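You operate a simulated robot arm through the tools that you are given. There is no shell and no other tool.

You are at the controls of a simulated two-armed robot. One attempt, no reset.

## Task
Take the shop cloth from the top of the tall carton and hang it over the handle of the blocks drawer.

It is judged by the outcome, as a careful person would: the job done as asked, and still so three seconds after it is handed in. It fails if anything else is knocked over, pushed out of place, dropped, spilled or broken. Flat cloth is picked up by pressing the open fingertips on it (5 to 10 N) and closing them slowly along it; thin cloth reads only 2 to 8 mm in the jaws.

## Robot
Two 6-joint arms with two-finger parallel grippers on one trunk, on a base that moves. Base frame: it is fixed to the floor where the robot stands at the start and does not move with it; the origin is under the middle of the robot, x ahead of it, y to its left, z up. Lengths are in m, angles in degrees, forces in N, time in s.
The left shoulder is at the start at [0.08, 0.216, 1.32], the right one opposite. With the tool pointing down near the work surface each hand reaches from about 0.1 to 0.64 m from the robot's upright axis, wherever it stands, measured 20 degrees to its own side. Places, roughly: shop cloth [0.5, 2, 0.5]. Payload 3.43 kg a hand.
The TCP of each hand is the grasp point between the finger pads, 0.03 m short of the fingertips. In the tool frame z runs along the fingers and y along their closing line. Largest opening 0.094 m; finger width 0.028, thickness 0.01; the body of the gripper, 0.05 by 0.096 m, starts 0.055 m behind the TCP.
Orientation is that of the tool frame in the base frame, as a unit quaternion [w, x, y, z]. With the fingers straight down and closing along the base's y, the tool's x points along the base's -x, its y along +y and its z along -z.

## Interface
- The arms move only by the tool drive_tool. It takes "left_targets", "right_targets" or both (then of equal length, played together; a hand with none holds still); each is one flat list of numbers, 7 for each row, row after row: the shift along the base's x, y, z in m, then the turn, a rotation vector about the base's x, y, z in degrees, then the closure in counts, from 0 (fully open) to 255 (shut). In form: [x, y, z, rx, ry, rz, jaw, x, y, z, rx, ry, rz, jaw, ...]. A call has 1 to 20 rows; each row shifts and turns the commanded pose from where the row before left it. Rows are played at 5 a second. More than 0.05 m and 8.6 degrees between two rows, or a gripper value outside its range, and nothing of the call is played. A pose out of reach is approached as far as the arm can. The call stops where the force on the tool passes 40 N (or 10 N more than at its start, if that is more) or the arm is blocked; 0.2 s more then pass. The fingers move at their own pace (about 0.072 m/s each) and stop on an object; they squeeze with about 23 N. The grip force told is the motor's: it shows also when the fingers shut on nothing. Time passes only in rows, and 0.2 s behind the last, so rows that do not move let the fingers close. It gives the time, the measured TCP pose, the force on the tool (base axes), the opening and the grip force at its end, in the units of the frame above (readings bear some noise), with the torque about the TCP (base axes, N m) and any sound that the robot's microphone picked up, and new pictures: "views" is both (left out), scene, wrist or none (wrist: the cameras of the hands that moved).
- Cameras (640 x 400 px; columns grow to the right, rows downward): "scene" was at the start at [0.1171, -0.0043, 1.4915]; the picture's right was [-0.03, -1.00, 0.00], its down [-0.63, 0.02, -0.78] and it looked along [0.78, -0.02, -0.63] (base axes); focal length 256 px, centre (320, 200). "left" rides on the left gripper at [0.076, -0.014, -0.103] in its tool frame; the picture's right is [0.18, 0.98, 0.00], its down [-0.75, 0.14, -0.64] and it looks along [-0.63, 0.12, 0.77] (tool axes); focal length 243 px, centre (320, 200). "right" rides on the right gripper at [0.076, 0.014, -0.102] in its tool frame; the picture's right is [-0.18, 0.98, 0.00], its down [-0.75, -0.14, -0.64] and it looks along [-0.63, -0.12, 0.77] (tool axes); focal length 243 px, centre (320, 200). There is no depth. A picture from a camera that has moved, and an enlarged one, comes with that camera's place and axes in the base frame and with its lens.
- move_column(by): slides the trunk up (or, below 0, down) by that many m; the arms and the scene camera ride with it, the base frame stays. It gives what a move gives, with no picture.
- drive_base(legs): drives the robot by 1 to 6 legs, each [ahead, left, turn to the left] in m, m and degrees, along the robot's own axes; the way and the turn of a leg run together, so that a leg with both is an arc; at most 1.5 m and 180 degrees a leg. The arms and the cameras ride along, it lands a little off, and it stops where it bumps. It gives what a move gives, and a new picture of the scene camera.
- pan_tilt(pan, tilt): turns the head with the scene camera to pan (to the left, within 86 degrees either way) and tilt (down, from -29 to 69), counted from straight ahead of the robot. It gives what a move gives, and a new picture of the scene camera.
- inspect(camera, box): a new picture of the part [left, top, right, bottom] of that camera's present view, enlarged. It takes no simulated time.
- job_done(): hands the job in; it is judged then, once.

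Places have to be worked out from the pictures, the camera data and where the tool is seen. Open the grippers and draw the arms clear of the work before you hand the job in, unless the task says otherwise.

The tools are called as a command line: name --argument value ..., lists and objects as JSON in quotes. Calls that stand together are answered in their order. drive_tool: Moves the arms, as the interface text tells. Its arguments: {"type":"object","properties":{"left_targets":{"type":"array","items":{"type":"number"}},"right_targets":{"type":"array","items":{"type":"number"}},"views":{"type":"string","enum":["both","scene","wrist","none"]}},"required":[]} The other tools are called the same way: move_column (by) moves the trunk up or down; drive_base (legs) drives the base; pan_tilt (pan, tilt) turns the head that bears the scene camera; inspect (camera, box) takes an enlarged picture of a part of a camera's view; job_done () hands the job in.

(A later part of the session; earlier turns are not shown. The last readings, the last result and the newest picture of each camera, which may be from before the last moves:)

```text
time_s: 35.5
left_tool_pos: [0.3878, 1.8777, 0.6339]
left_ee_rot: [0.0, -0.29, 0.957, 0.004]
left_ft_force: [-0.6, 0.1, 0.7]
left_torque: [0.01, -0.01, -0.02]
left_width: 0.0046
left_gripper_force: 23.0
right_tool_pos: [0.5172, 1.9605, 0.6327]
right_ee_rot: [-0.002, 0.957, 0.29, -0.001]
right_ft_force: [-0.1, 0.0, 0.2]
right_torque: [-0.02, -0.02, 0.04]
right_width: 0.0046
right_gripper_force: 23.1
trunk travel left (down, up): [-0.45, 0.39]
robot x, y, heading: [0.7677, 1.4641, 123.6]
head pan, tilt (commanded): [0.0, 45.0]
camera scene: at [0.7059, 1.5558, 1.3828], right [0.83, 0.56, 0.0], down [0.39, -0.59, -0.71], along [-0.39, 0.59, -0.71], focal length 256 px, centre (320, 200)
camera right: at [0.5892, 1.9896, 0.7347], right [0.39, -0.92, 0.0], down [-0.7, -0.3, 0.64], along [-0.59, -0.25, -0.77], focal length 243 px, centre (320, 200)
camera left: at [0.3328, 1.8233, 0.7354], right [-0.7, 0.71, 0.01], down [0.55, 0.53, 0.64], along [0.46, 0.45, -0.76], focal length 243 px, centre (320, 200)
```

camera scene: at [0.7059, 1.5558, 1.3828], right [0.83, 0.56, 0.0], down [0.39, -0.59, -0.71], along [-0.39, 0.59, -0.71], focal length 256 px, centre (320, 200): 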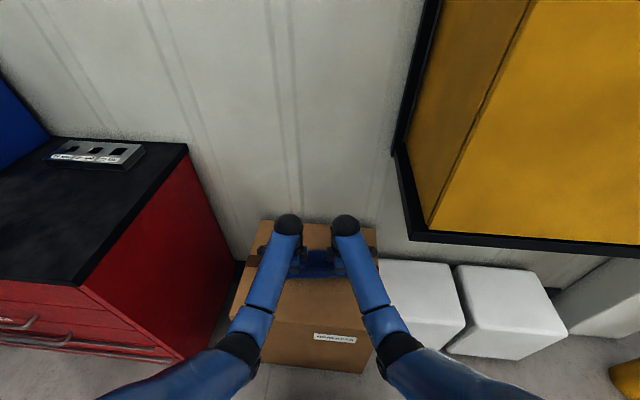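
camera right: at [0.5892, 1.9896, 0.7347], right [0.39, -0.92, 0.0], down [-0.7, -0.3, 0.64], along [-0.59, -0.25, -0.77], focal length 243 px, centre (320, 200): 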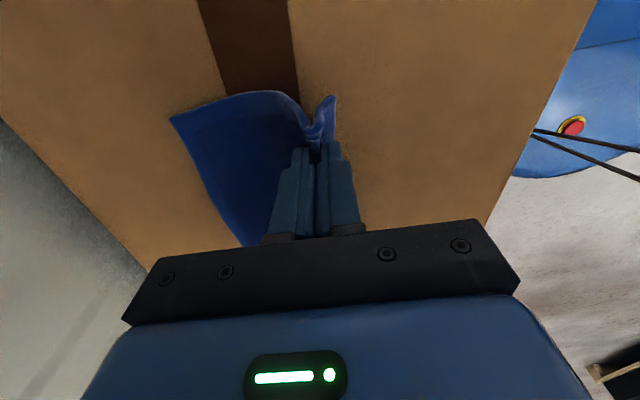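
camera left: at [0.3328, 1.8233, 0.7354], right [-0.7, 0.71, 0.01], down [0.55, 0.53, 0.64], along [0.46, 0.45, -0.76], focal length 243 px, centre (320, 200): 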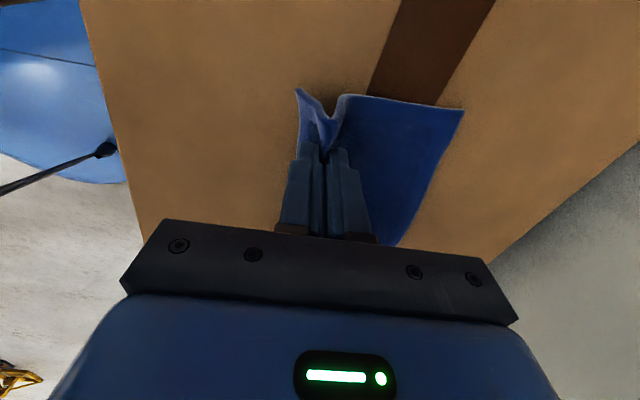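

The cloth is lifting with both hands, the long part hanging on the far (cabinet/wall) side as wanted. I lift another 5 cm, then back the base straight away from the carton.

drive_tool --left_targets '[0, 0, 0.01, 0, 0, 0, 255, 0, 0, 0.014, 0, 0, 0, 255, 0, 0, 0.014, 0, 0, 0, 255, 0, 0, 0.014, 0, 0, 0, 255, 0, 0, 0, 0, 0, 0, 255]' --right_targets '[0, 0, 0.01, 0, 0, 0, 255, 0, 0, 0.014, 0, 0, 0, 255, 0, 0, 0.014, 0, 0, 0, 255, 0, 0, 0.014, 0, 0, 0, 255, 0, 0, 0, 0, 0, 0, 255]' --views "wrist"

```text
time_s: 36.7
left_tool_pos: [0.3889, 1.8788, 0.6845]
left_ee_rot: [0.0, -0.291, 0.957, 0.003]
left_ft_force: [0.6, 0.2, -0.1]
left_torque: [-0.01, 0.01, 0.02]
left_width: 0.0047
left_gripper_force: 23.4
right_tool_pos: [0.5176, 1.9592, 0.6866]
right_ee_rot: [-0.003, 0.957, 0.291, -0.001]
right_ft_force: [-0.1, -0.1, -0.3]
right_torque: [-0.01, 0.0, 0.02]
right_width: 0.005
right_gripper_force: 22.5
trunk travel left (down, up): [-0.45, 0.39]
robot x, y, heading: [0.764, 1.4635, 123.8]
head pan, tilt (commanded): [0.0, 45.0]
camera right: at [0.5896, 1.9899, 0.7868], right [0.39, -0.92, 0.0], down [-0.7, -0.3, 0.64], along [-0.59, -0.25, -0.77], focal length 243 px, centre (320, 200)
camera left: at [0.3323, 1.8234, 0.7876], right [-0.7, 0.71, 0.01], down [0.55, 0.53, 0.64], along [0.46, 0.45, -0.76], focal length 243 px, centre (320, 200)
```

right: 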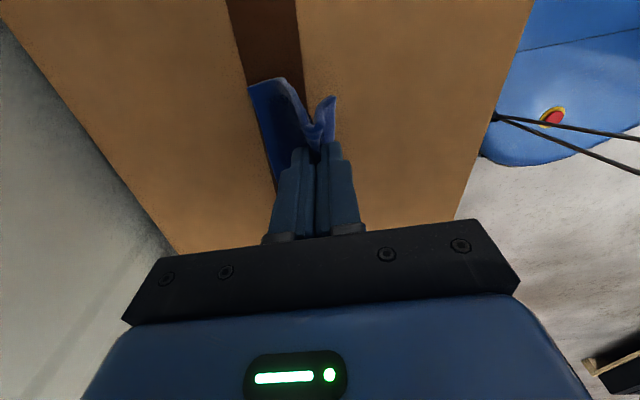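
left: 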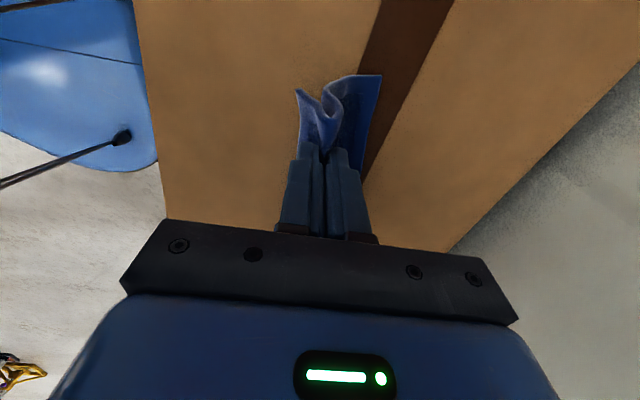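

The cloth hangs freely from both hands, clear of the carton. I back the base straight out by 0.5 m, then slide left about 1.1 m to stand well off in front of the drawers, turned ~5° right to face the handle squarely.

drive_base --legs '[[-0.5, 0, 0]]'

drive_base --legs '[[0.042, 1.1, -5.3]]'

```text
time_s: 39.6
left_tool_pos: [0.6653, 1.4608, 0.6847]
left_ee_rot: [-0.001, -0.292, 0.956, 0.004]
left_ft_force: [-0.4, 0.6, -0.1]
left_torque: [0.02, 0.0, -0.01]
left_width: 0.0046
left_gripper_force: 22.9
right_tool_pos: [0.7949, 1.5441, 0.6846]
right_ee_rot: [-0.003, 0.957, 0.291, -0.001]
right_ft_force: [0.6, -0.4, 0.0]
right_torque: [0.01, 0.04, -0.01]
right_width: 0.0048
right_gripper_force: 23.4
trunk travel left (down, up): [-0.45, 0.39]
robot x, y, heading: [1.0442, 1.0445, 123.9]
head pan, tilt (commanded): [0.0, 45.0]
camera scene: at [0.9842, 1.1398, 1.3828], right [0.83, 0.56, 0.0], down [0.39, -0.59, -0.71], along [-0.39, 0.59, -0.71], focal length 256 px, centre (320, 200)
```

scene: 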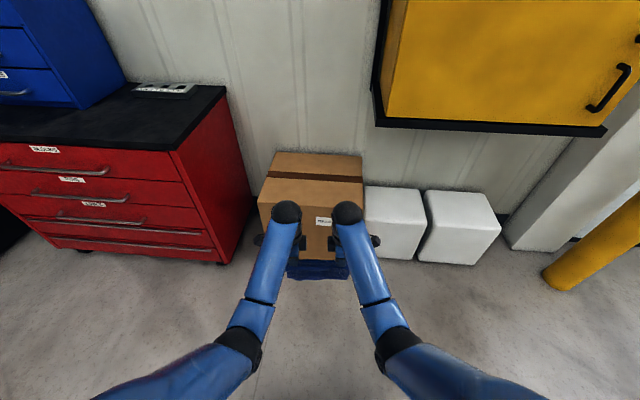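

```text
time_s: 45.3
left_tool_pos: [-0.2567, 0.9657, 0.6841]
left_ee_rot: [0.001, -0.244, 0.97, 0.004]
left_ft_force: [0.2, -0.2, 0.4]
left_torque: [-0.02, -0.01, 0.03]
left_width: 0.0049
left_gripper_force: 22.9
right_tool_pos: [-0.1221, 1.0328, 0.6841]
right_ee_rot: [-0.002, 0.97, 0.244, -0.002]
right_ft_force: [-0.2, -0.5, 0.0]
right_torque: [0.01, 0.02, 0.07]
right_width: 0.0047
right_gripper_force: 23.2
trunk travel left (down, up): [-0.45, 0.39]
robot x, y, heading: [0.0811, 0.5214, 118.1]
head pan, tilt (commanded): [0.0, 45.0]
camera scene: at [0.028, 0.6135, 1.3828], right [0.88, 0.47, 0.0], down [0.33, -0.62, -0.71], along [-0.33, 0.62, -0.71], focal length 256 px, centre (320, 200)
```

scene: 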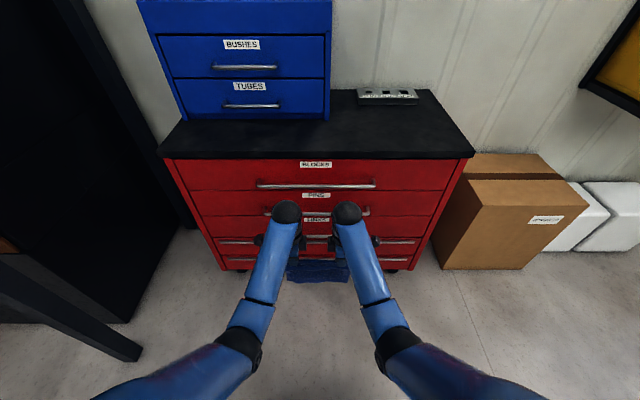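

I now face the cabinet squarely, still holding the cloth. I zoom in on the BLOCKS handle to measure it.

inspect --camera "scene" --box '[230, 145, 410, 215]'

inspect --camera "left" --box '[0, 0, 640, 400]'

inspect --camera "right" --box '[0, 0, 640, 400]'

```text
3.56 times, centred on (320, 180) of scene
camera zoom: at [0.028, 0.6135, 1.3828], right [0.88, 0.47, 0.0], down [0.33, -0.62, -0.71], along [-0.33, 0.62, -0.71], focal length 912 px, centre (320, 271)
```

zoom: 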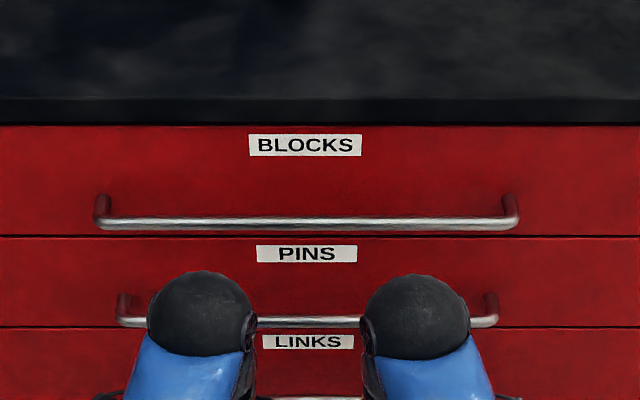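

```text
1.00 times, centred on (320, 200) of left (not enlarged: the box is as wide or as high as the picture)
camera zoom: at [-0.3182, 0.9159, 0.7875], right [-0.63, 0.78, 0.01], down [0.6, 0.48, 0.64], along [0.5, 0.41, -0.76], focal length 243 px, centre (320, 200)
```

zoom: 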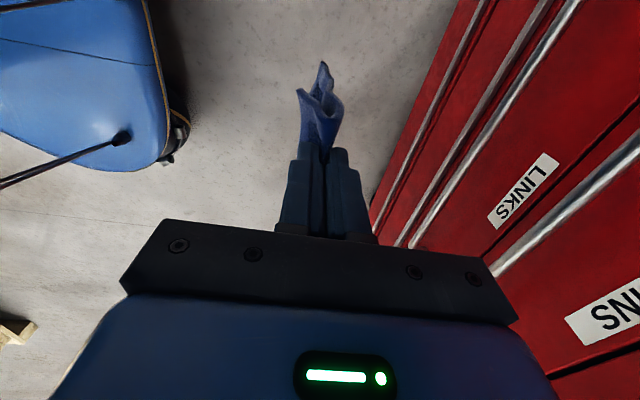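

```text
1.00 times, centred on (320, 200) of right (not enlarged: the box is as wide or as high as the picture)
camera zoom: at [-0.046, 1.0569, 0.7867], right [0.3, -0.95, 0.0], down [-0.73, -0.23, 0.64], along [-0.61, -0.19, -0.77], focal length 243 px, centre (320, 200)
```

zoom: 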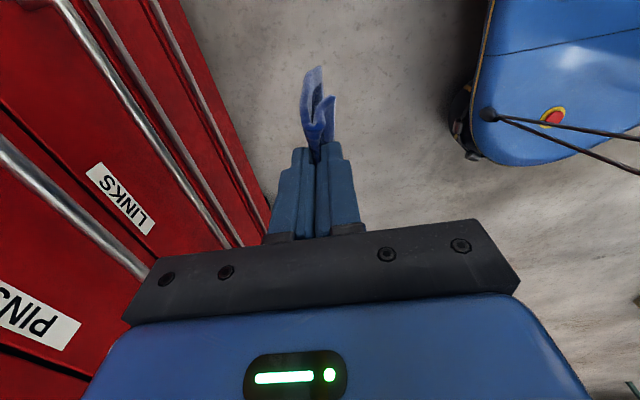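

From several views I triangulate: BLOCKS bar at z≈0.764, 0.687 m ahead of the camera, drawer face ≈4 cm behind it, worktop front edge ≈1.5 cm behind the bar centre with underside at z≈0.878. The cloth hangs ≈0.135 m below the tips. I tilt both hands forward (fingers toward the drawers) by 64° while raising them, so the cloth hangs from the foremost point.

drive_tool --left_targets '[-0.0024, 0.0044, 0.01, 7.057, 3.768, 0, 255, -0.0024, 0.0044, 0.01, 7.057, 3.768, 0, 255, -0.0024, 0.0044, 0.01, 7.057, 3.768, 0, 255, -0.0024, 0.0044, 0.01, 7.057, 3.768, 0, 255, -0.0024, 0.0044, 0.01, 7.057, 3.768, 0, 255, -0.0024, 0.0044, 0.01, 7.057, 3.768, 0, 255, -0.0024, 0.0044, 0.01, 7.057, 3.768, 0, 255, -0.0024, 0.0044, 0.01, 7.057, 3.768, 0, 255, 0, 0, 0, 0, 0, 0, 255]' --right_targets '[-0.0024, 0.0044, 0.01, 7.057, 3.768, 0, 255, -0.0024, 0.0044, 0.01, 7.057, 3.768, 0, 255, -0.0024, 0.0044, 0.01, 7.057, 3.768, 0, 255, -0.0024, 0.0044, 0.01, 7.057, 3.768, 0, 255, -0.0024, 0.0044, 0.01, 7.057, 3.768, 0, 255, -0.0024, 0.0044, 0.01, 7.057, 3.768, 0, 255, -0.0024, 0.0044, 0.01, 7.057, 3.768, 0, 255, -0.0024, 0.0044, 0.01, 7.057, 3.768, 0, 255, 0, 0, 0, 0, 0, 0, 255]' --views "both"

```text
time_s: 47.3
left_tool_pos: [-0.2765, 1.0001, 0.7647]
left_ee_rot: [-0.128, -0.205, 0.82, 0.519]
left_ft_force: [-0.4, -0.2, 0.0]
left_torque: [-0.07, -0.01, -0.04]
left_width: 0.0045
left_gripper_force: 22.8
right_tool_pos: [-0.1403, 1.0703, 0.7647]
right_ee_rot: [-0.516, 0.821, 0.207, -0.129]
right_ft_force: [-0.1, -0.4, 0.3]
right_torque: [-0.04, -0.02, -0.02]
right_width: 0.0044
right_gripper_force: 23.3
trunk travel left (down, up): [-0.45, 0.39]
robot x, y, heading: [0.0777, 0.5165, 118.2]
head pan, tilt (commanded): [0.0, 45.0]
camera scene: at [0.028, 0.6138, 1.3828], right [0.88, 0.47, 0.0], down [0.33, -0.62, -0.71], along [-0.33, 0.62, -0.71], focal length 256 px, centre (320, 200)
camera right: at [-0.0261, 1.0184, 0.7958], right [0.04, -0.46, -0.89], down [-0.42, -0.81, 0.4], along [-0.91, 0.36, -0.22], focal length 243 px, centre (320, 200)
camera left: at [-0.2979, 0.8778, 0.7966], right [-0.36, 0.29, 0.89], down [0.91, -0.1, 0.41], along [0.21, 0.95, -0.22], focal length 243 px, centre (320, 200)
```

scene: 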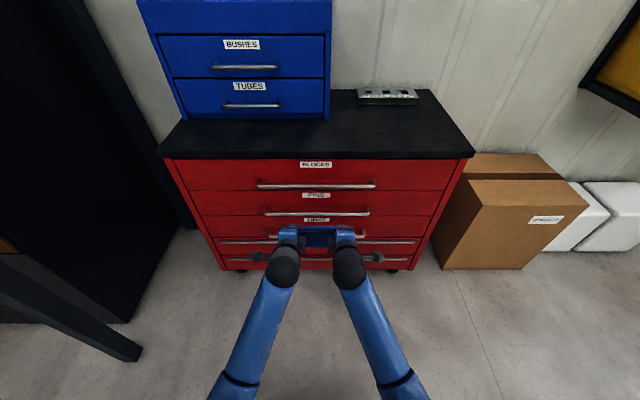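
right: 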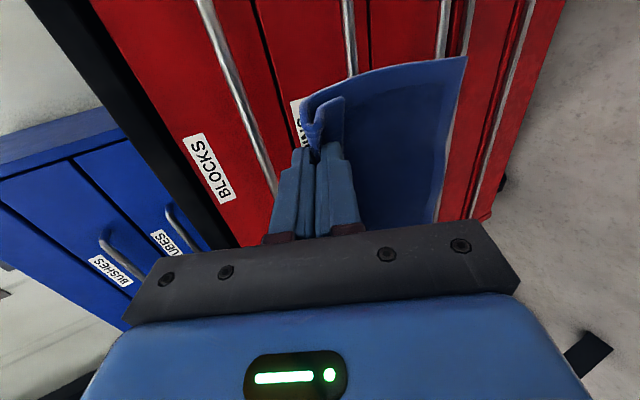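
left: 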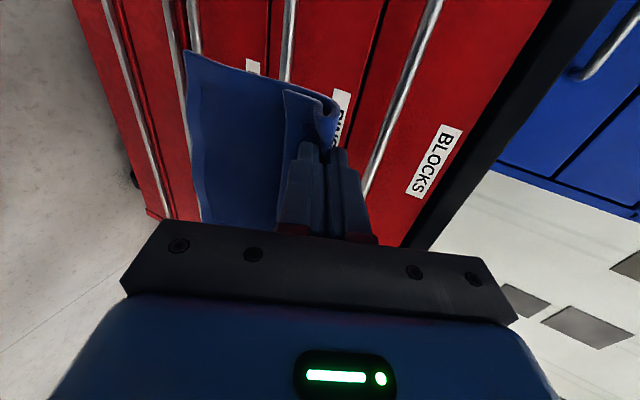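

Tilt reached; the cloth hangs from the foremost point, its long part on the cabinet side. I zoom in from the scene camera to see how it hangs.

inspect --camera "scene" --box '[240, 170, 400, 280]'

inspect --camera "left" --box '[160, 0, 480, 260]'

```text
3.64 times, centred on (320, 225) of scene
camera zoom: at [0.028, 0.6138, 1.3828], right [0.88, 0.47, 0.0], down [0.33, -0.62, -0.71], along [-0.33, 0.62, -0.71], focal length 933 px, centre (320, 109)
```

zoom: 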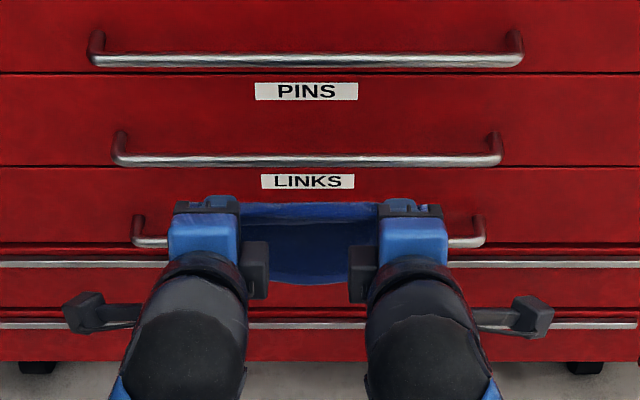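

```text
1.54 times, centred on (320, 130) of left
camera zoom: at [-0.2979, 0.8778, 0.7966], right [-0.36, 0.29, 0.89], down [0.91, -0.1, 0.41], along [0.21, 0.95, -0.22], focal length 373 px, centre (320, 308)
```

zoom: 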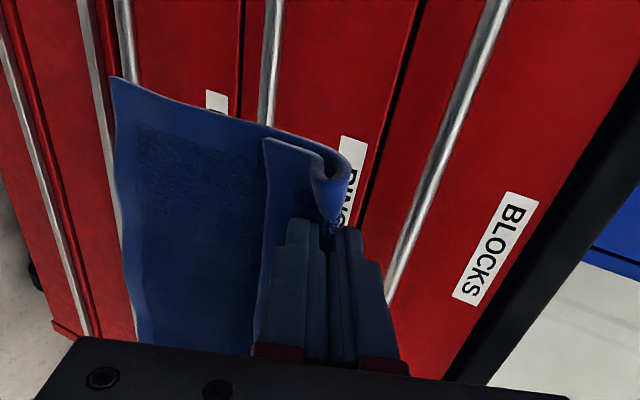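

The cloth hangs flat between the hands, long side toward the drawers. I raise the trunk 0.165 m so the cloth's lower edge will be above the BLOCKS bar, then drive 0.12 m nearer, stopping short of the bar.

move_column --by 0.165

drive_base --legs '[[0.12, 0.005, 0]]'

inspect --camera "scene" --box '[220, 130, 420, 260]'

inspect --camera "left" --box '[0, 0, 640, 400]'

inspect --camera "right" --box '[0, 0, 640, 400]'

```text
time_s: 49.2
left_tool_pos: [-0.2768, 1.0014, 0.9309]
left_ee_rot: [-0.128, -0.206, 0.821, 0.517]
left_ft_force: [0.9, -0.3, 0.7]
left_torque: [-0.04, -0.03, 0.02]
left_width: 0.0045
left_gripper_force: 23.1
right_tool_pos: [-0.1403, 1.0704, 0.9306]
right_ee_rot: [-0.516, 0.821, 0.206, -0.13]
right_ft_force: [0.3, -0.2, 0.2]
right_torque: [-0.09, -0.02, -0.01]
right_width: 0.0046
right_gripper_force: 22.3
trunk travel left (down, up): [-0.615, 0.225]
robot x, y, heading: [0.0794, 0.5198, 117.9]
head pan, tilt (commanded): [0.0, 45.0]
```

```text
time_s: 50.4
left_tool_pos: [-0.3365, 1.1012, 0.931]
left_ee_rot: [-0.127, -0.206, 0.82, 0.519]
left_ft_force: [1.0, -0.6, 0.1]
left_torque: [-0.06, -0.08, -0.02]
left_width: 0.0043
left_gripper_force: 23.1
right_tool_pos: [-0.2007, 1.1713, 0.9308]
right_ee_rot: [-0.517, 0.821, 0.206, -0.13]
right_ft_force: [0.4, 0.0, 0.1]
right_torque: [-0.1, -0.02, 0.02]
right_width: 0.0048
right_gripper_force: 23.0
trunk travel left (down, up): [-0.615, 0.225]
robot x, y, heading: [0.0164, 0.6194, 118.4]
head pan, tilt (commanded): [0.0, 45.0]
camera scene: at [-0.0315, 0.7142, 1.5481], right [0.88, 0.47, 0.0], down [0.33, -0.62, -0.71], along [-0.34, 0.62, -0.71], focal length 256 px, centre (320, 200)
```

scene: 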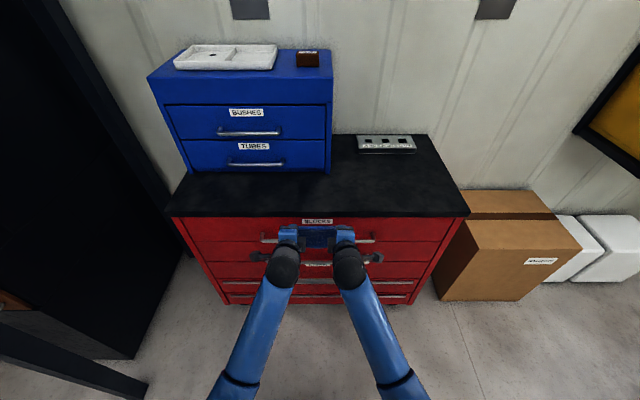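

```text
3.08 times, centred on (320, 195) of scene
camera zoom: at [-0.0315, 0.7142, 1.5481], right [0.88, 0.47, 0.0], down [0.33, -0.62, -0.71], along [-0.34, 0.62, -0.71], focal length 789 px, centre (320, 215)
```

zoom: 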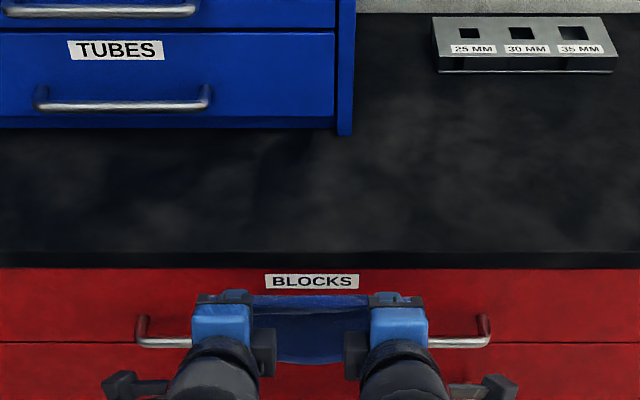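

```text
1.00 times, centred on (320, 200) of left (not enlarged: the box is as wide or as high as the picture)
camera zoom: at [-0.3579, 0.9788, 0.9623], right [-0.36, 0.29, 0.89], down [0.91, -0.1, 0.41], along [0.21, 0.95, -0.22], focal length 243 px, centre (320, 200)
```

zoom: 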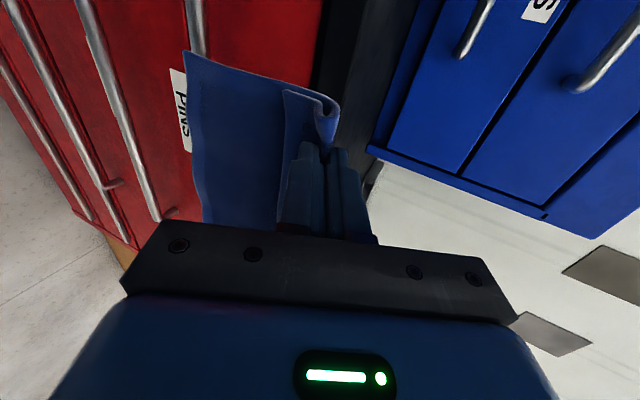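

```text
1.00 times, centred on (320, 200) of right (not enlarged: the box is as wide or as high as the picture)
camera zoom: at [-0.0862, 1.1197, 0.9616], right [0.04, -0.46, -0.89], down [-0.42, -0.81, 0.4], along [-0.91, 0.36, -0.23], focal length 243 px, centre (320, 200)
```

zoom: 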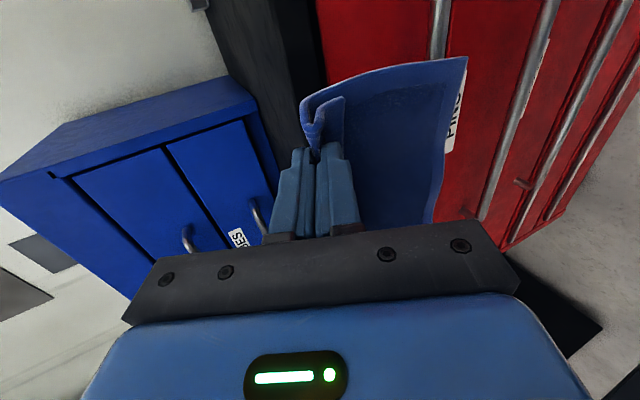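

Refined: bar at z≈0.766, worktop edge ≈2 cm behind the bar, drawer face ≈4 cm behind it; the tips are now 5.3–5.6 cm short of the bar at z≈0.918, the cloth's lower edge just above bar height. I move the hands forward 4.5 cm and up 1 cm, slowly.

drive_tool --left_targets '[-0.00427, 0.00792, 0.005, 0, 0, 0, 255, -0.00427, 0.00792, 0.005, 0, 0, 0, 255, -0.00427, 0.00792, 0, 0, 0, 0, 255, -0.00427, 0.00792, 0, 0, 0, 0, 255, -0.00427, 0.00792, 0, 0, 0, 0, 255, 0, 0, 0, 0, 0, 0, 255, 0, 0, 0, 0, 0, 0, 255, 0, 0, 0, 0, 0, 0, 255]' --right_targets '[-0.00452, 0.0084, 0.005, 0, 0, 0, 255, -0.00452, 0.0084, 0.005, 0, 0, 0, 255, -0.00452, 0.0084, 0, 0, 0, 0, 255, -0.00452, 0.0084, 0, 0, 0, 0, 255, -0.00452, 0.0084, 0, 0, 0, 0, 255, 0, 0, 0, 0, 0, 0, 255, 0, 0, 0, 0, 0, 0, 255, 0, 0, 0, 0, 0, 0, 255]' --views "both"

inspect --camera "scene" --box '[240, 180, 400, 280]'

```text
time_s: 52.2
left_tool_pos: [-0.3574, 1.1419, 0.9394]
left_ee_rot: [-0.128, -0.206, 0.821, 0.517]
left_ft_force: [0.6, 0.1, -0.3]
left_torque: [-0.08, -0.05, 0.02]
left_width: 0.0045
left_gripper_force: 23.2
right_tool_pos: [-0.2221, 1.212, 0.941]
right_ee_rot: [-0.517, 0.821, 0.206, -0.13]
right_ft_force: [0.1, 0.2, -1.0]
right_torque: [-0.1, -0.03, 0.04]
right_width: 0.0047
right_gripper_force: 22.9
trunk travel left (down, up): [-0.615, 0.225]
robot x, y, heading: [0.0201, 0.6203, 118.4]
head pan, tilt (commanded): [0.0, 45.0]
camera scene: at [-0.0326, 0.7162, 1.5478], right [0.88, 0.47, 0.0], down [0.33, -0.62, -0.71], along [-0.33, 0.62, -0.71], focal length 256 px, centre (320, 200)
camera right: at [-0.1093, 1.1632, 0.9707], right [0.04, -0.46, -0.89], down [-0.42, -0.81, 0.41], along [-0.91, 0.36, -0.23], focal length 243 px, centre (320, 200)
camera left: at [-0.38, 1.0196, 0.9716], right [-0.36, 0.29, 0.89], down [0.91, -0.1, 0.41], along [0.21, 0.95, -0.22], focal length 243 px, centre (320, 200)
```

scene: 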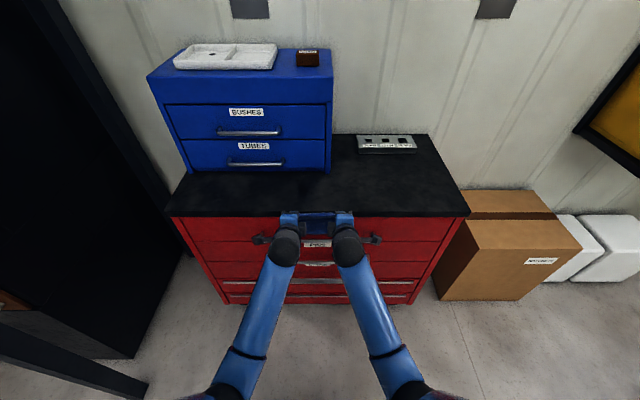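
right: 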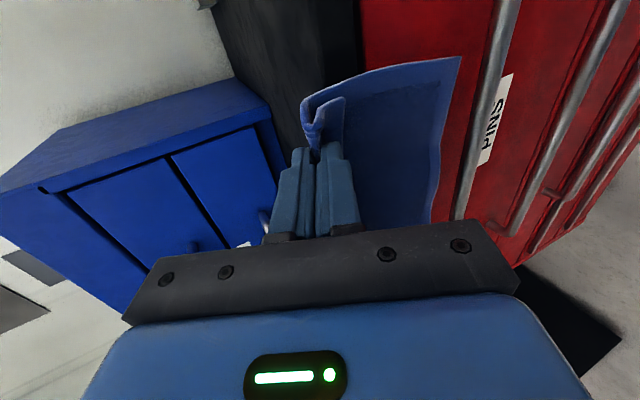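
left: 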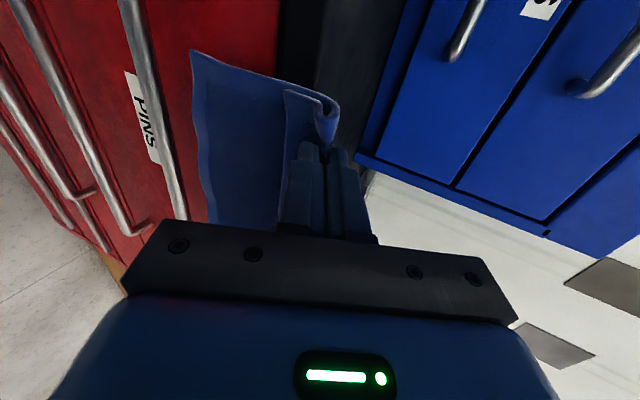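

```text
4.00 times, centred on (320, 230) of scene
camera zoom: at [-0.0326, 0.7162, 1.5478], right [0.88, 0.47, 0.0], down [0.33, -0.62, -0.71], along [-0.33, 0.62, -0.71], focal length 1026 px, centre (320, 80)
```

zoom: 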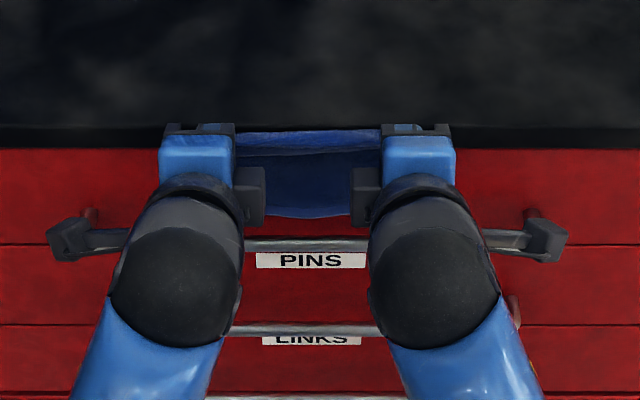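

The cloth's lower edge is now just above the BLOCKS bar and about level with or slightly behind it. I go 8 mm further forward, then down 3 cm slowly, and check whether the bar occludes the cloth (meaning it went behind).

drive_tool --left_targets '[-0.0019, 0.0035, 0, 0, 0, 0, 255, -0.0019, 0.0035, 0, 0, 0, 0, 255, 0, 0, 0, 0, 0, 0, 255, 0, 0, -0.008, 0, 0, 0, 255, 0, 0, -0.008, 0, 0, 0, 255, 0, 0, -0.007, 0, 0, 0, 255, 0, 0, -0.007, 0, 0, 0, 255, 0, 0, 0, 0, 0, 0, 255]' --right_targets '[-0.0019, 0.0035, 0, 0, 0, 0, 255, -0.0019, 0.0035, 0, 0, 0, 0, 255, 0, 0, 0, 0, 0, 0, 255, 0, 0, -0.008, 0, 0, 0, 255, 0, 0, -0.008, 0, 0, 0, 255, 0, 0, -0.007, 0, 0, 0, 255, 0, 0, -0.007, 0, 0, 0, 255, 0, 0, 0, 0, 0, 0, 255]' --views "both"

inspect --camera "scene" --box '[240, 180, 400, 280]'

```text
time_s: 54.0
left_tool_pos: [-0.3619, 1.1497, 0.9091]
left_ee_rot: [-0.127, -0.206, 0.821, 0.517]
left_ft_force: [-0.1, -0.1, -0.7]
left_torque: [-0.08, -0.05, 0.02]
left_width: 0.0045
left_gripper_force: 23.0
right_tool_pos: [-0.2271, 1.2209, 0.9092]
right_ee_rot: [-0.516, 0.821, 0.207, -0.129]
right_ft_force: [-2.1, 0.1, -0.3]
right_torque: [-0.04, -0.07, 0.03]
right_width: 0.0048
right_gripper_force: 23.2
trunk travel left (down, up): [-0.615, 0.225]
robot x, y, heading: [0.0184, 0.623, 118.0]
head pan, tilt (commanded): [0.0, 45.0]
camera scene: at [-0.0325, 0.7159, 1.5478], right [0.88, 0.47, 0.0], down [0.33, -0.62, -0.71], along [-0.33, 0.62, -0.71], focal length 256 px, centre (320, 200)
camera right: at [-0.1133, 1.1694, 0.9405], right [0.04, -0.46, -0.89], down [-0.42, -0.81, 0.41], along [-0.91, 0.36, -0.23], focal length 243 px, centre (320, 200)
camera left: at [-0.3835, 1.0264, 0.9411], right [-0.36, 0.29, 0.89], down [0.91, -0.1, 0.41], along [0.21, 0.95, -0.22], focal length 243 px, centre (320, 200)
```

scene: 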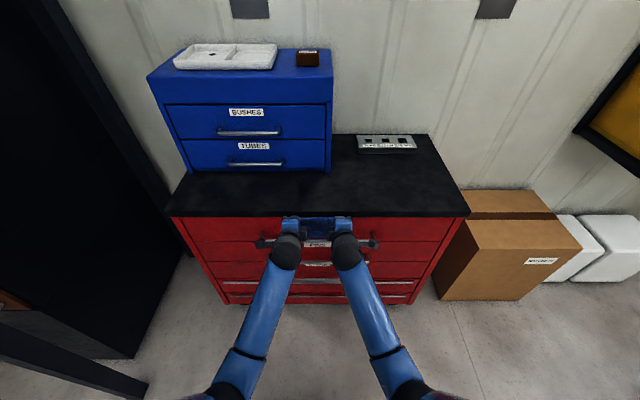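
right: 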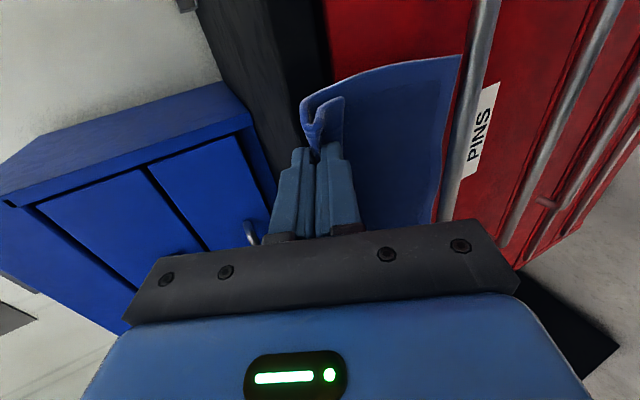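
left: 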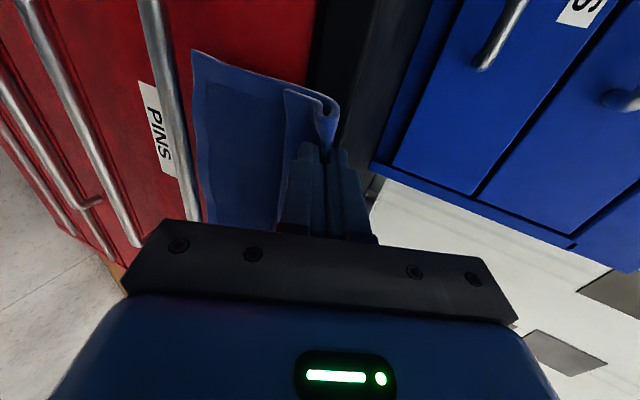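

```text
4.00 times, centred on (320, 230) of scene
camera zoom: at [-0.0325, 0.7159, 1.5478], right [0.88, 0.47, 0.0], down [0.33, -0.62, -0.71], along [-0.33, 0.62, -0.71], focal length 1026 px, centre (320, 80)
```

zoom: 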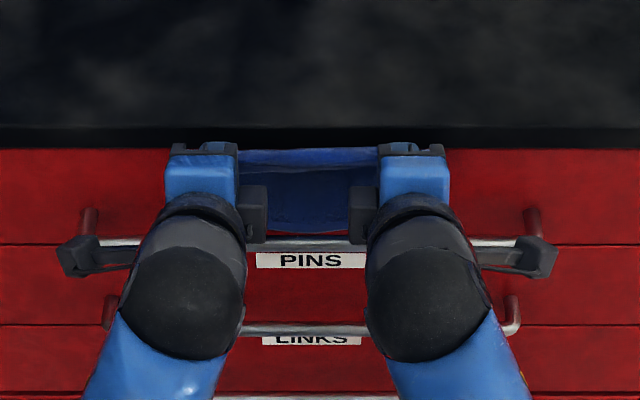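

The cloth's lower edge is right at the bar. I zoom the wrist views to see whether it is passing behind.

inspect --camera "right" --box '[380, 20, 540, 240]'

inspect --camera "left" --box '[120, 20, 300, 240]'

inspect --camera "scene" --box '[295, 205, 345, 250]'

```text
1.82 times, centred on (460, 130) of right
camera zoom: at [-0.1133, 1.1694, 0.9405], right [0.04, -0.46, -0.89], down [-0.42, -0.81, 0.41], along [-0.91, 0.36, -0.23], focal length 441 px, centre (66, 327)
```

zoom: 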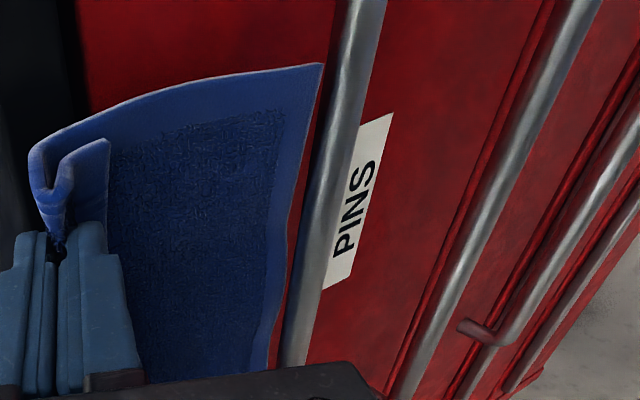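

```text
1.82 times, centred on (210, 130) of left
camera zoom: at [-0.3835, 1.0264, 0.9411], right [-0.36, 0.29, 0.89], down [0.91, -0.1, 0.41], along [0.21, 0.95, -0.22], focal length 441 px, centre (520, 327)
```

zoom: 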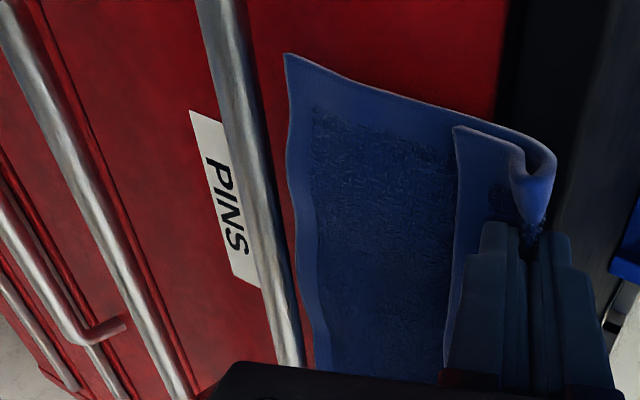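

```text
8.89 times, centred on (320, 228) of scene
camera zoom: at [-0.0325, 0.7159, 1.5478], right [0.88, 0.47, 0.0], down [0.33, -0.62, -0.71], along [-0.33, 0.62, -0.71], focal length 2280 px, centre (320, -44)
```

zoom: 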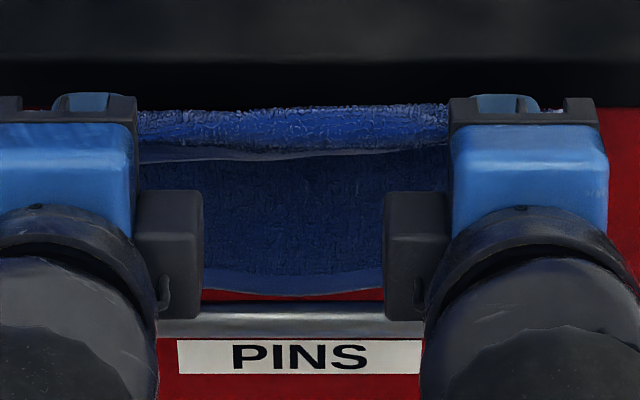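

Lower edge appears level with the bar and about 1 cm behind its centre. I lower 1.6 cm more and look again.

drive_tool --left_targets '[0, 0, -0.008, 0, 0, 0, 255, 0, 0, -0.008, 0, 0, 0, 255, 0, 0, 0, 0, 0, 0, 255]' --right_targets '[0, 0, -0.008, 0, 0, 0, 255, 0, 0, -0.008, 0, 0, 0, 255, 0, 0, 0, 0, 0, 0, 255]' --views "none"

inspect --camera "right" --box '[380, 20, 540, 240]'

inspect --camera "left" --box '[120, 20, 300, 240]'

inspect --camera "scene" --box '[295, 205, 345, 250]'

```text
time_s: 54.8
left_tool_pos: [-0.363, 1.1486, 0.8935]
left_ee_rot: [-0.129, -0.205, 0.821, 0.517]
left_ft_force: [-0.3, -0.1, -0.2]
left_torque: [-0.07, -0.08, -0.03]
left_width: 0.0044
left_gripper_force: 23.3
right_tool_pos: [-0.2284, 1.2208, 0.8944]
right_ee_rot: [-0.517, 0.821, 0.206, -0.13]
right_ft_force: [-0.2, 1.0, -0.1]
right_torque: [-0.08, -0.03, 0.0]
right_width: 0.0045
right_gripper_force: 22.9
trunk travel left (down, up): [-0.615, 0.225]
robot x, y, heading: [0.0193, 0.6168, 118.2]
head pan, tilt (commanded): [0.0, 45.0]
```

```text
1.82 times, centred on (460, 130) of right
camera zoom: at [-0.1137, 1.1695, 0.925], right [0.04, -0.46, -0.89], down [-0.42, -0.81, 0.4], along [-0.91, 0.36, -0.23], focal length 441 px, centre (66, 327)
```

zoom: 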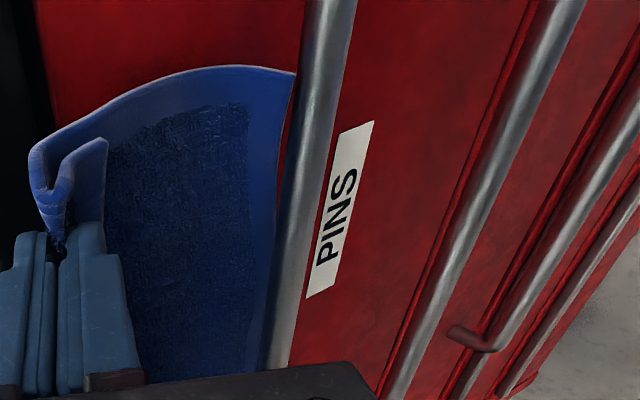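

```text
1.82 times, centred on (210, 130) of left
camera zoom: at [-0.3841, 1.0263, 0.9253], right [-0.36, 0.29, 0.89], down [0.91, -0.1, 0.41], along [0.21, 0.95, -0.22], focal length 441 px, centre (520, 327)
```

zoom: 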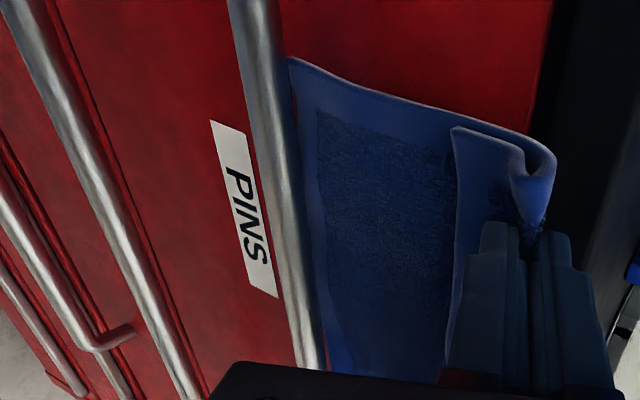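

```text
8.89 times, centred on (320, 228) of scene
camera zoom: at [-0.0324, 0.7158, 1.5479], right [0.88, 0.47, 0.0], down [0.33, -0.62, -0.71], along [-0.33, 0.62, -0.71], focal length 2280 px, centre (320, -44)
```

zoom: 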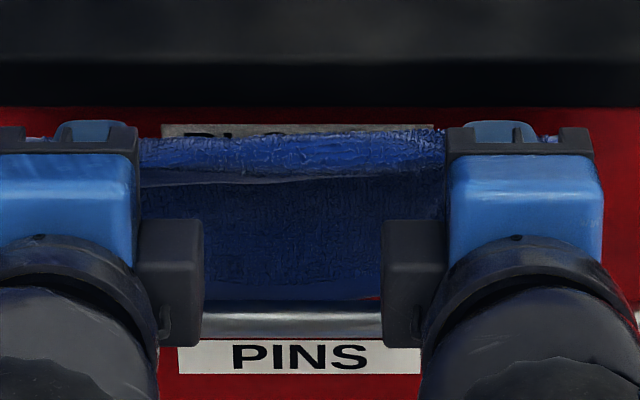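

The left part slips behind the bar, but the right lower corner seems to have landed on top of the bar. I raise 2 cm, go forward 8 mm (right hand 11 mm), and lower again.

drive_tool --left_targets '[0, 0, 0.01, 0, 0, 0, 255, 0, 0, 0.01, 0, 0, 0, 255, -0.0019, 0.0035, 0, 0, 0, 0, 255, -0.0019, 0.0035, 0, 0, 0, 0, 255, 0, 0, 0, 0, 0, 0, 255, 0, 0, 0, 0, 0, 0, 255, 0, 0, -0.007, 0, 0, 0, 255, 0, 0, -0.007, 0, 0, 0, 255, 0, 0, -0.006, 0, 0, 0, 255, 0, 0, 0, 0, 0, 0, 255]' --right_targets '[0, 0, 0.01, 0, 0, 0, 255, 0, 0, 0.01, 0, 0, 0, 255, -0.0026, 0.0048, 0, 0, 0, 0, 255, -0.0026, 0.0048, 0, 0, 0, 0, 255, 0, 0, 0, 0, 0, 0, 255, 0, 0, 0, 0, 0, 0, 255, 0, 0, -0.007, 0, 0, 0, 255, 0, 0, -0.007, 0, 0, 0, 255, 0, 0, -0.006, 0, 0, 0, 255, 0, 0, 0, 0, 0, 0, 255]' --views "none"

inspect --camera "right" --box '[380, 20, 540, 240]'

inspect --camera "left" --box '[120, 20, 300, 240]'

inspect --camera "scene" --box '[295, 205, 345, 250]'

```text
time_s: 57.0
left_tool_pos: [-0.3655, 1.1563, 0.8935]
left_ee_rot: [-0.127, -0.207, 0.821, 0.517]
left_ft_force: [0.4, 0.7, -0.5]
left_torque: [-0.14, -0.02, 0.0]
left_width: 0.0045
left_gripper_force: 22.4
right_tool_pos: [-0.2322, 1.2296, 0.8935]
right_ee_rot: [-0.516, 0.821, 0.206, -0.13]
right_ft_force: [-0.2, -0.3, 0.0]
right_torque: [-0.08, -0.04, 0.02]
right_width: 0.0047
right_gripper_force: 23.0
trunk travel left (down, up): [-0.615, 0.225]
robot x, y, heading: [0.0194, 0.6176, 118.3]
head pan, tilt (commanded): [0.0, 45.0]
```

```text
1.82 times, centred on (460, 130) of right
camera zoom: at [-0.1181, 1.1793, 0.9246], right [0.04, -0.46, -0.89], down [-0.42, -0.81, 0.4], along [-0.91, 0.36, -0.23], focal length 441 px, centre (66, 327)
```

zoom: 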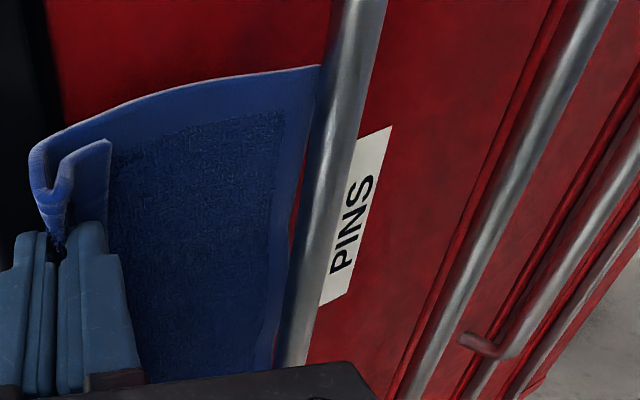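

```text
1.82 times, centred on (210, 130) of left
camera zoom: at [-0.3876, 1.0335, 0.9254], right [-0.36, 0.29, 0.89], down [0.91, -0.1, 0.41], along [0.21, 0.95, -0.22], focal length 441 px, centre (520, 327)
```

zoom: 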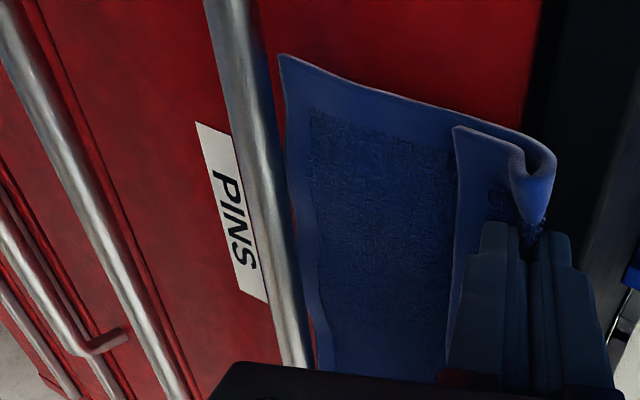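

```text
8.89 times, centred on (320, 228) of scene
camera zoom: at [-0.0325, 0.7159, 1.5478], right [0.88, 0.47, 0.0], down [0.33, -0.62, -0.71], along [-0.33, 0.62, -0.71], focal length 2280 px, centre (320, -44)
```

zoom: 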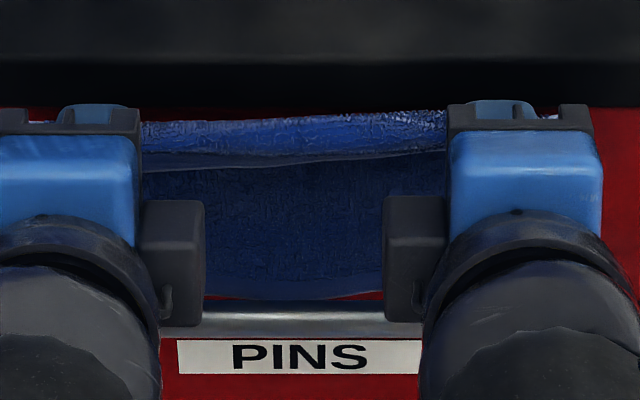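

Now the lower edge hangs straight again and lies past the bar. I lower another 2 cm and check that the bar hides the cloth's lower edge.

drive_tool --left_targets '[0, 0, -0.007, 0, 0, 0, 255, 0, 0, -0.007, 0, 0, 0, 255, 0, 0, -0.006, 0, 0, 0, 255, 0, 0, 0, 0, 0, 0, 255]' --right_targets '[0, 0, -0.007, 0, 0, 0, 255, 0, 0, -0.007, 0, 0, 0, 255, 0, 0, -0.006, 0, 0, 0, 255, 0, 0, 0, 0, 0, 0, 255]' --views "none"

inspect --camera "right" --box '[380, 20, 540, 240]'

inspect --camera "left" --box '[120, 20, 300, 240]'

inspect --camera "scene" --box '[295, 205, 345, 250]'

```text
time_s: 58.0
left_tool_pos: [-0.3653, 1.1569, 0.8731]
left_ee_rot: [-0.128, -0.207, 0.821, 0.517]
left_ft_force: [0.5, 0.7, 0.4]
left_torque: [-0.09, -0.04, -0.01]
left_width: 0.0046
left_gripper_force: 23.0
right_tool_pos: [-0.2331, 1.2309, 0.8735]
right_ee_rot: [-0.516, 0.822, 0.206, -0.129]
right_ft_force: [-0.3, -0.3, -0.2]
right_torque: [-0.07, -0.04, 0.03]
right_width: 0.0047
right_gripper_force: 22.7
trunk travel left (down, up): [-0.615, 0.225]
robot x, y, heading: [0.0161, 0.6215, 117.9]
head pan, tilt (commanded): [0.0, 45.0]
```

```text
1.82 times, centred on (460, 130) of right
camera zoom: at [-0.118, 1.1792, 0.9048], right [0.04, -0.46, -0.89], down [-0.42, -0.81, 0.41], along [-0.91, 0.36, -0.23], focal length 441 px, centre (66, 327)
```

zoom: 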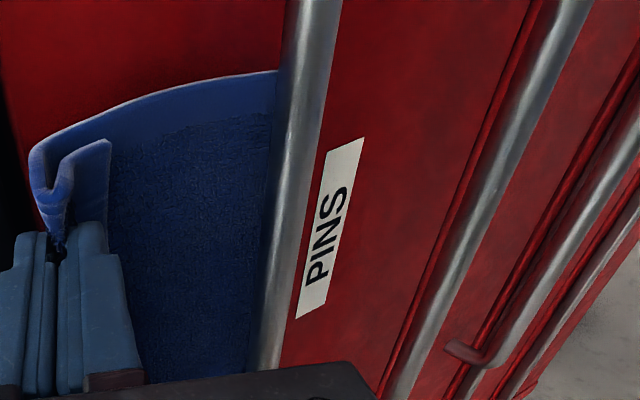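

```text
1.82 times, centred on (210, 130) of left
camera zoom: at [-0.3875, 1.0332, 0.905], right [-0.36, 0.29, 0.89], down [0.91, -0.1, 0.41], along [0.21, 0.95, -0.22], focal length 441 px, centre (520, 327)
```

zoom: 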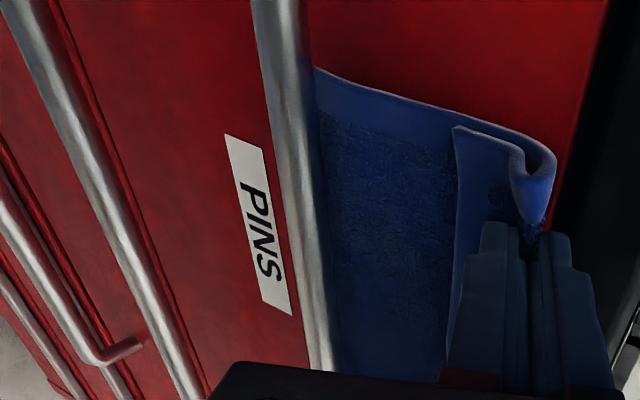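

```text
8.89 times, centred on (320, 228) of scene
camera zoom: at [-0.0325, 0.7159, 1.5478], right [0.88, 0.47, 0.0], down [0.33, -0.62, -0.71], along [-0.33, 0.62, -0.71], focal length 2280 px, centre (320, -44)
```

zoom: 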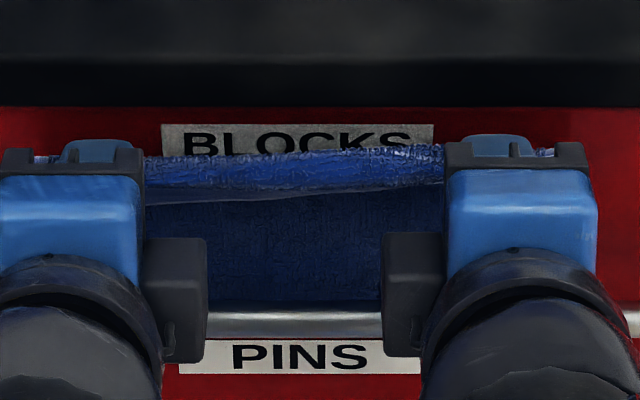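

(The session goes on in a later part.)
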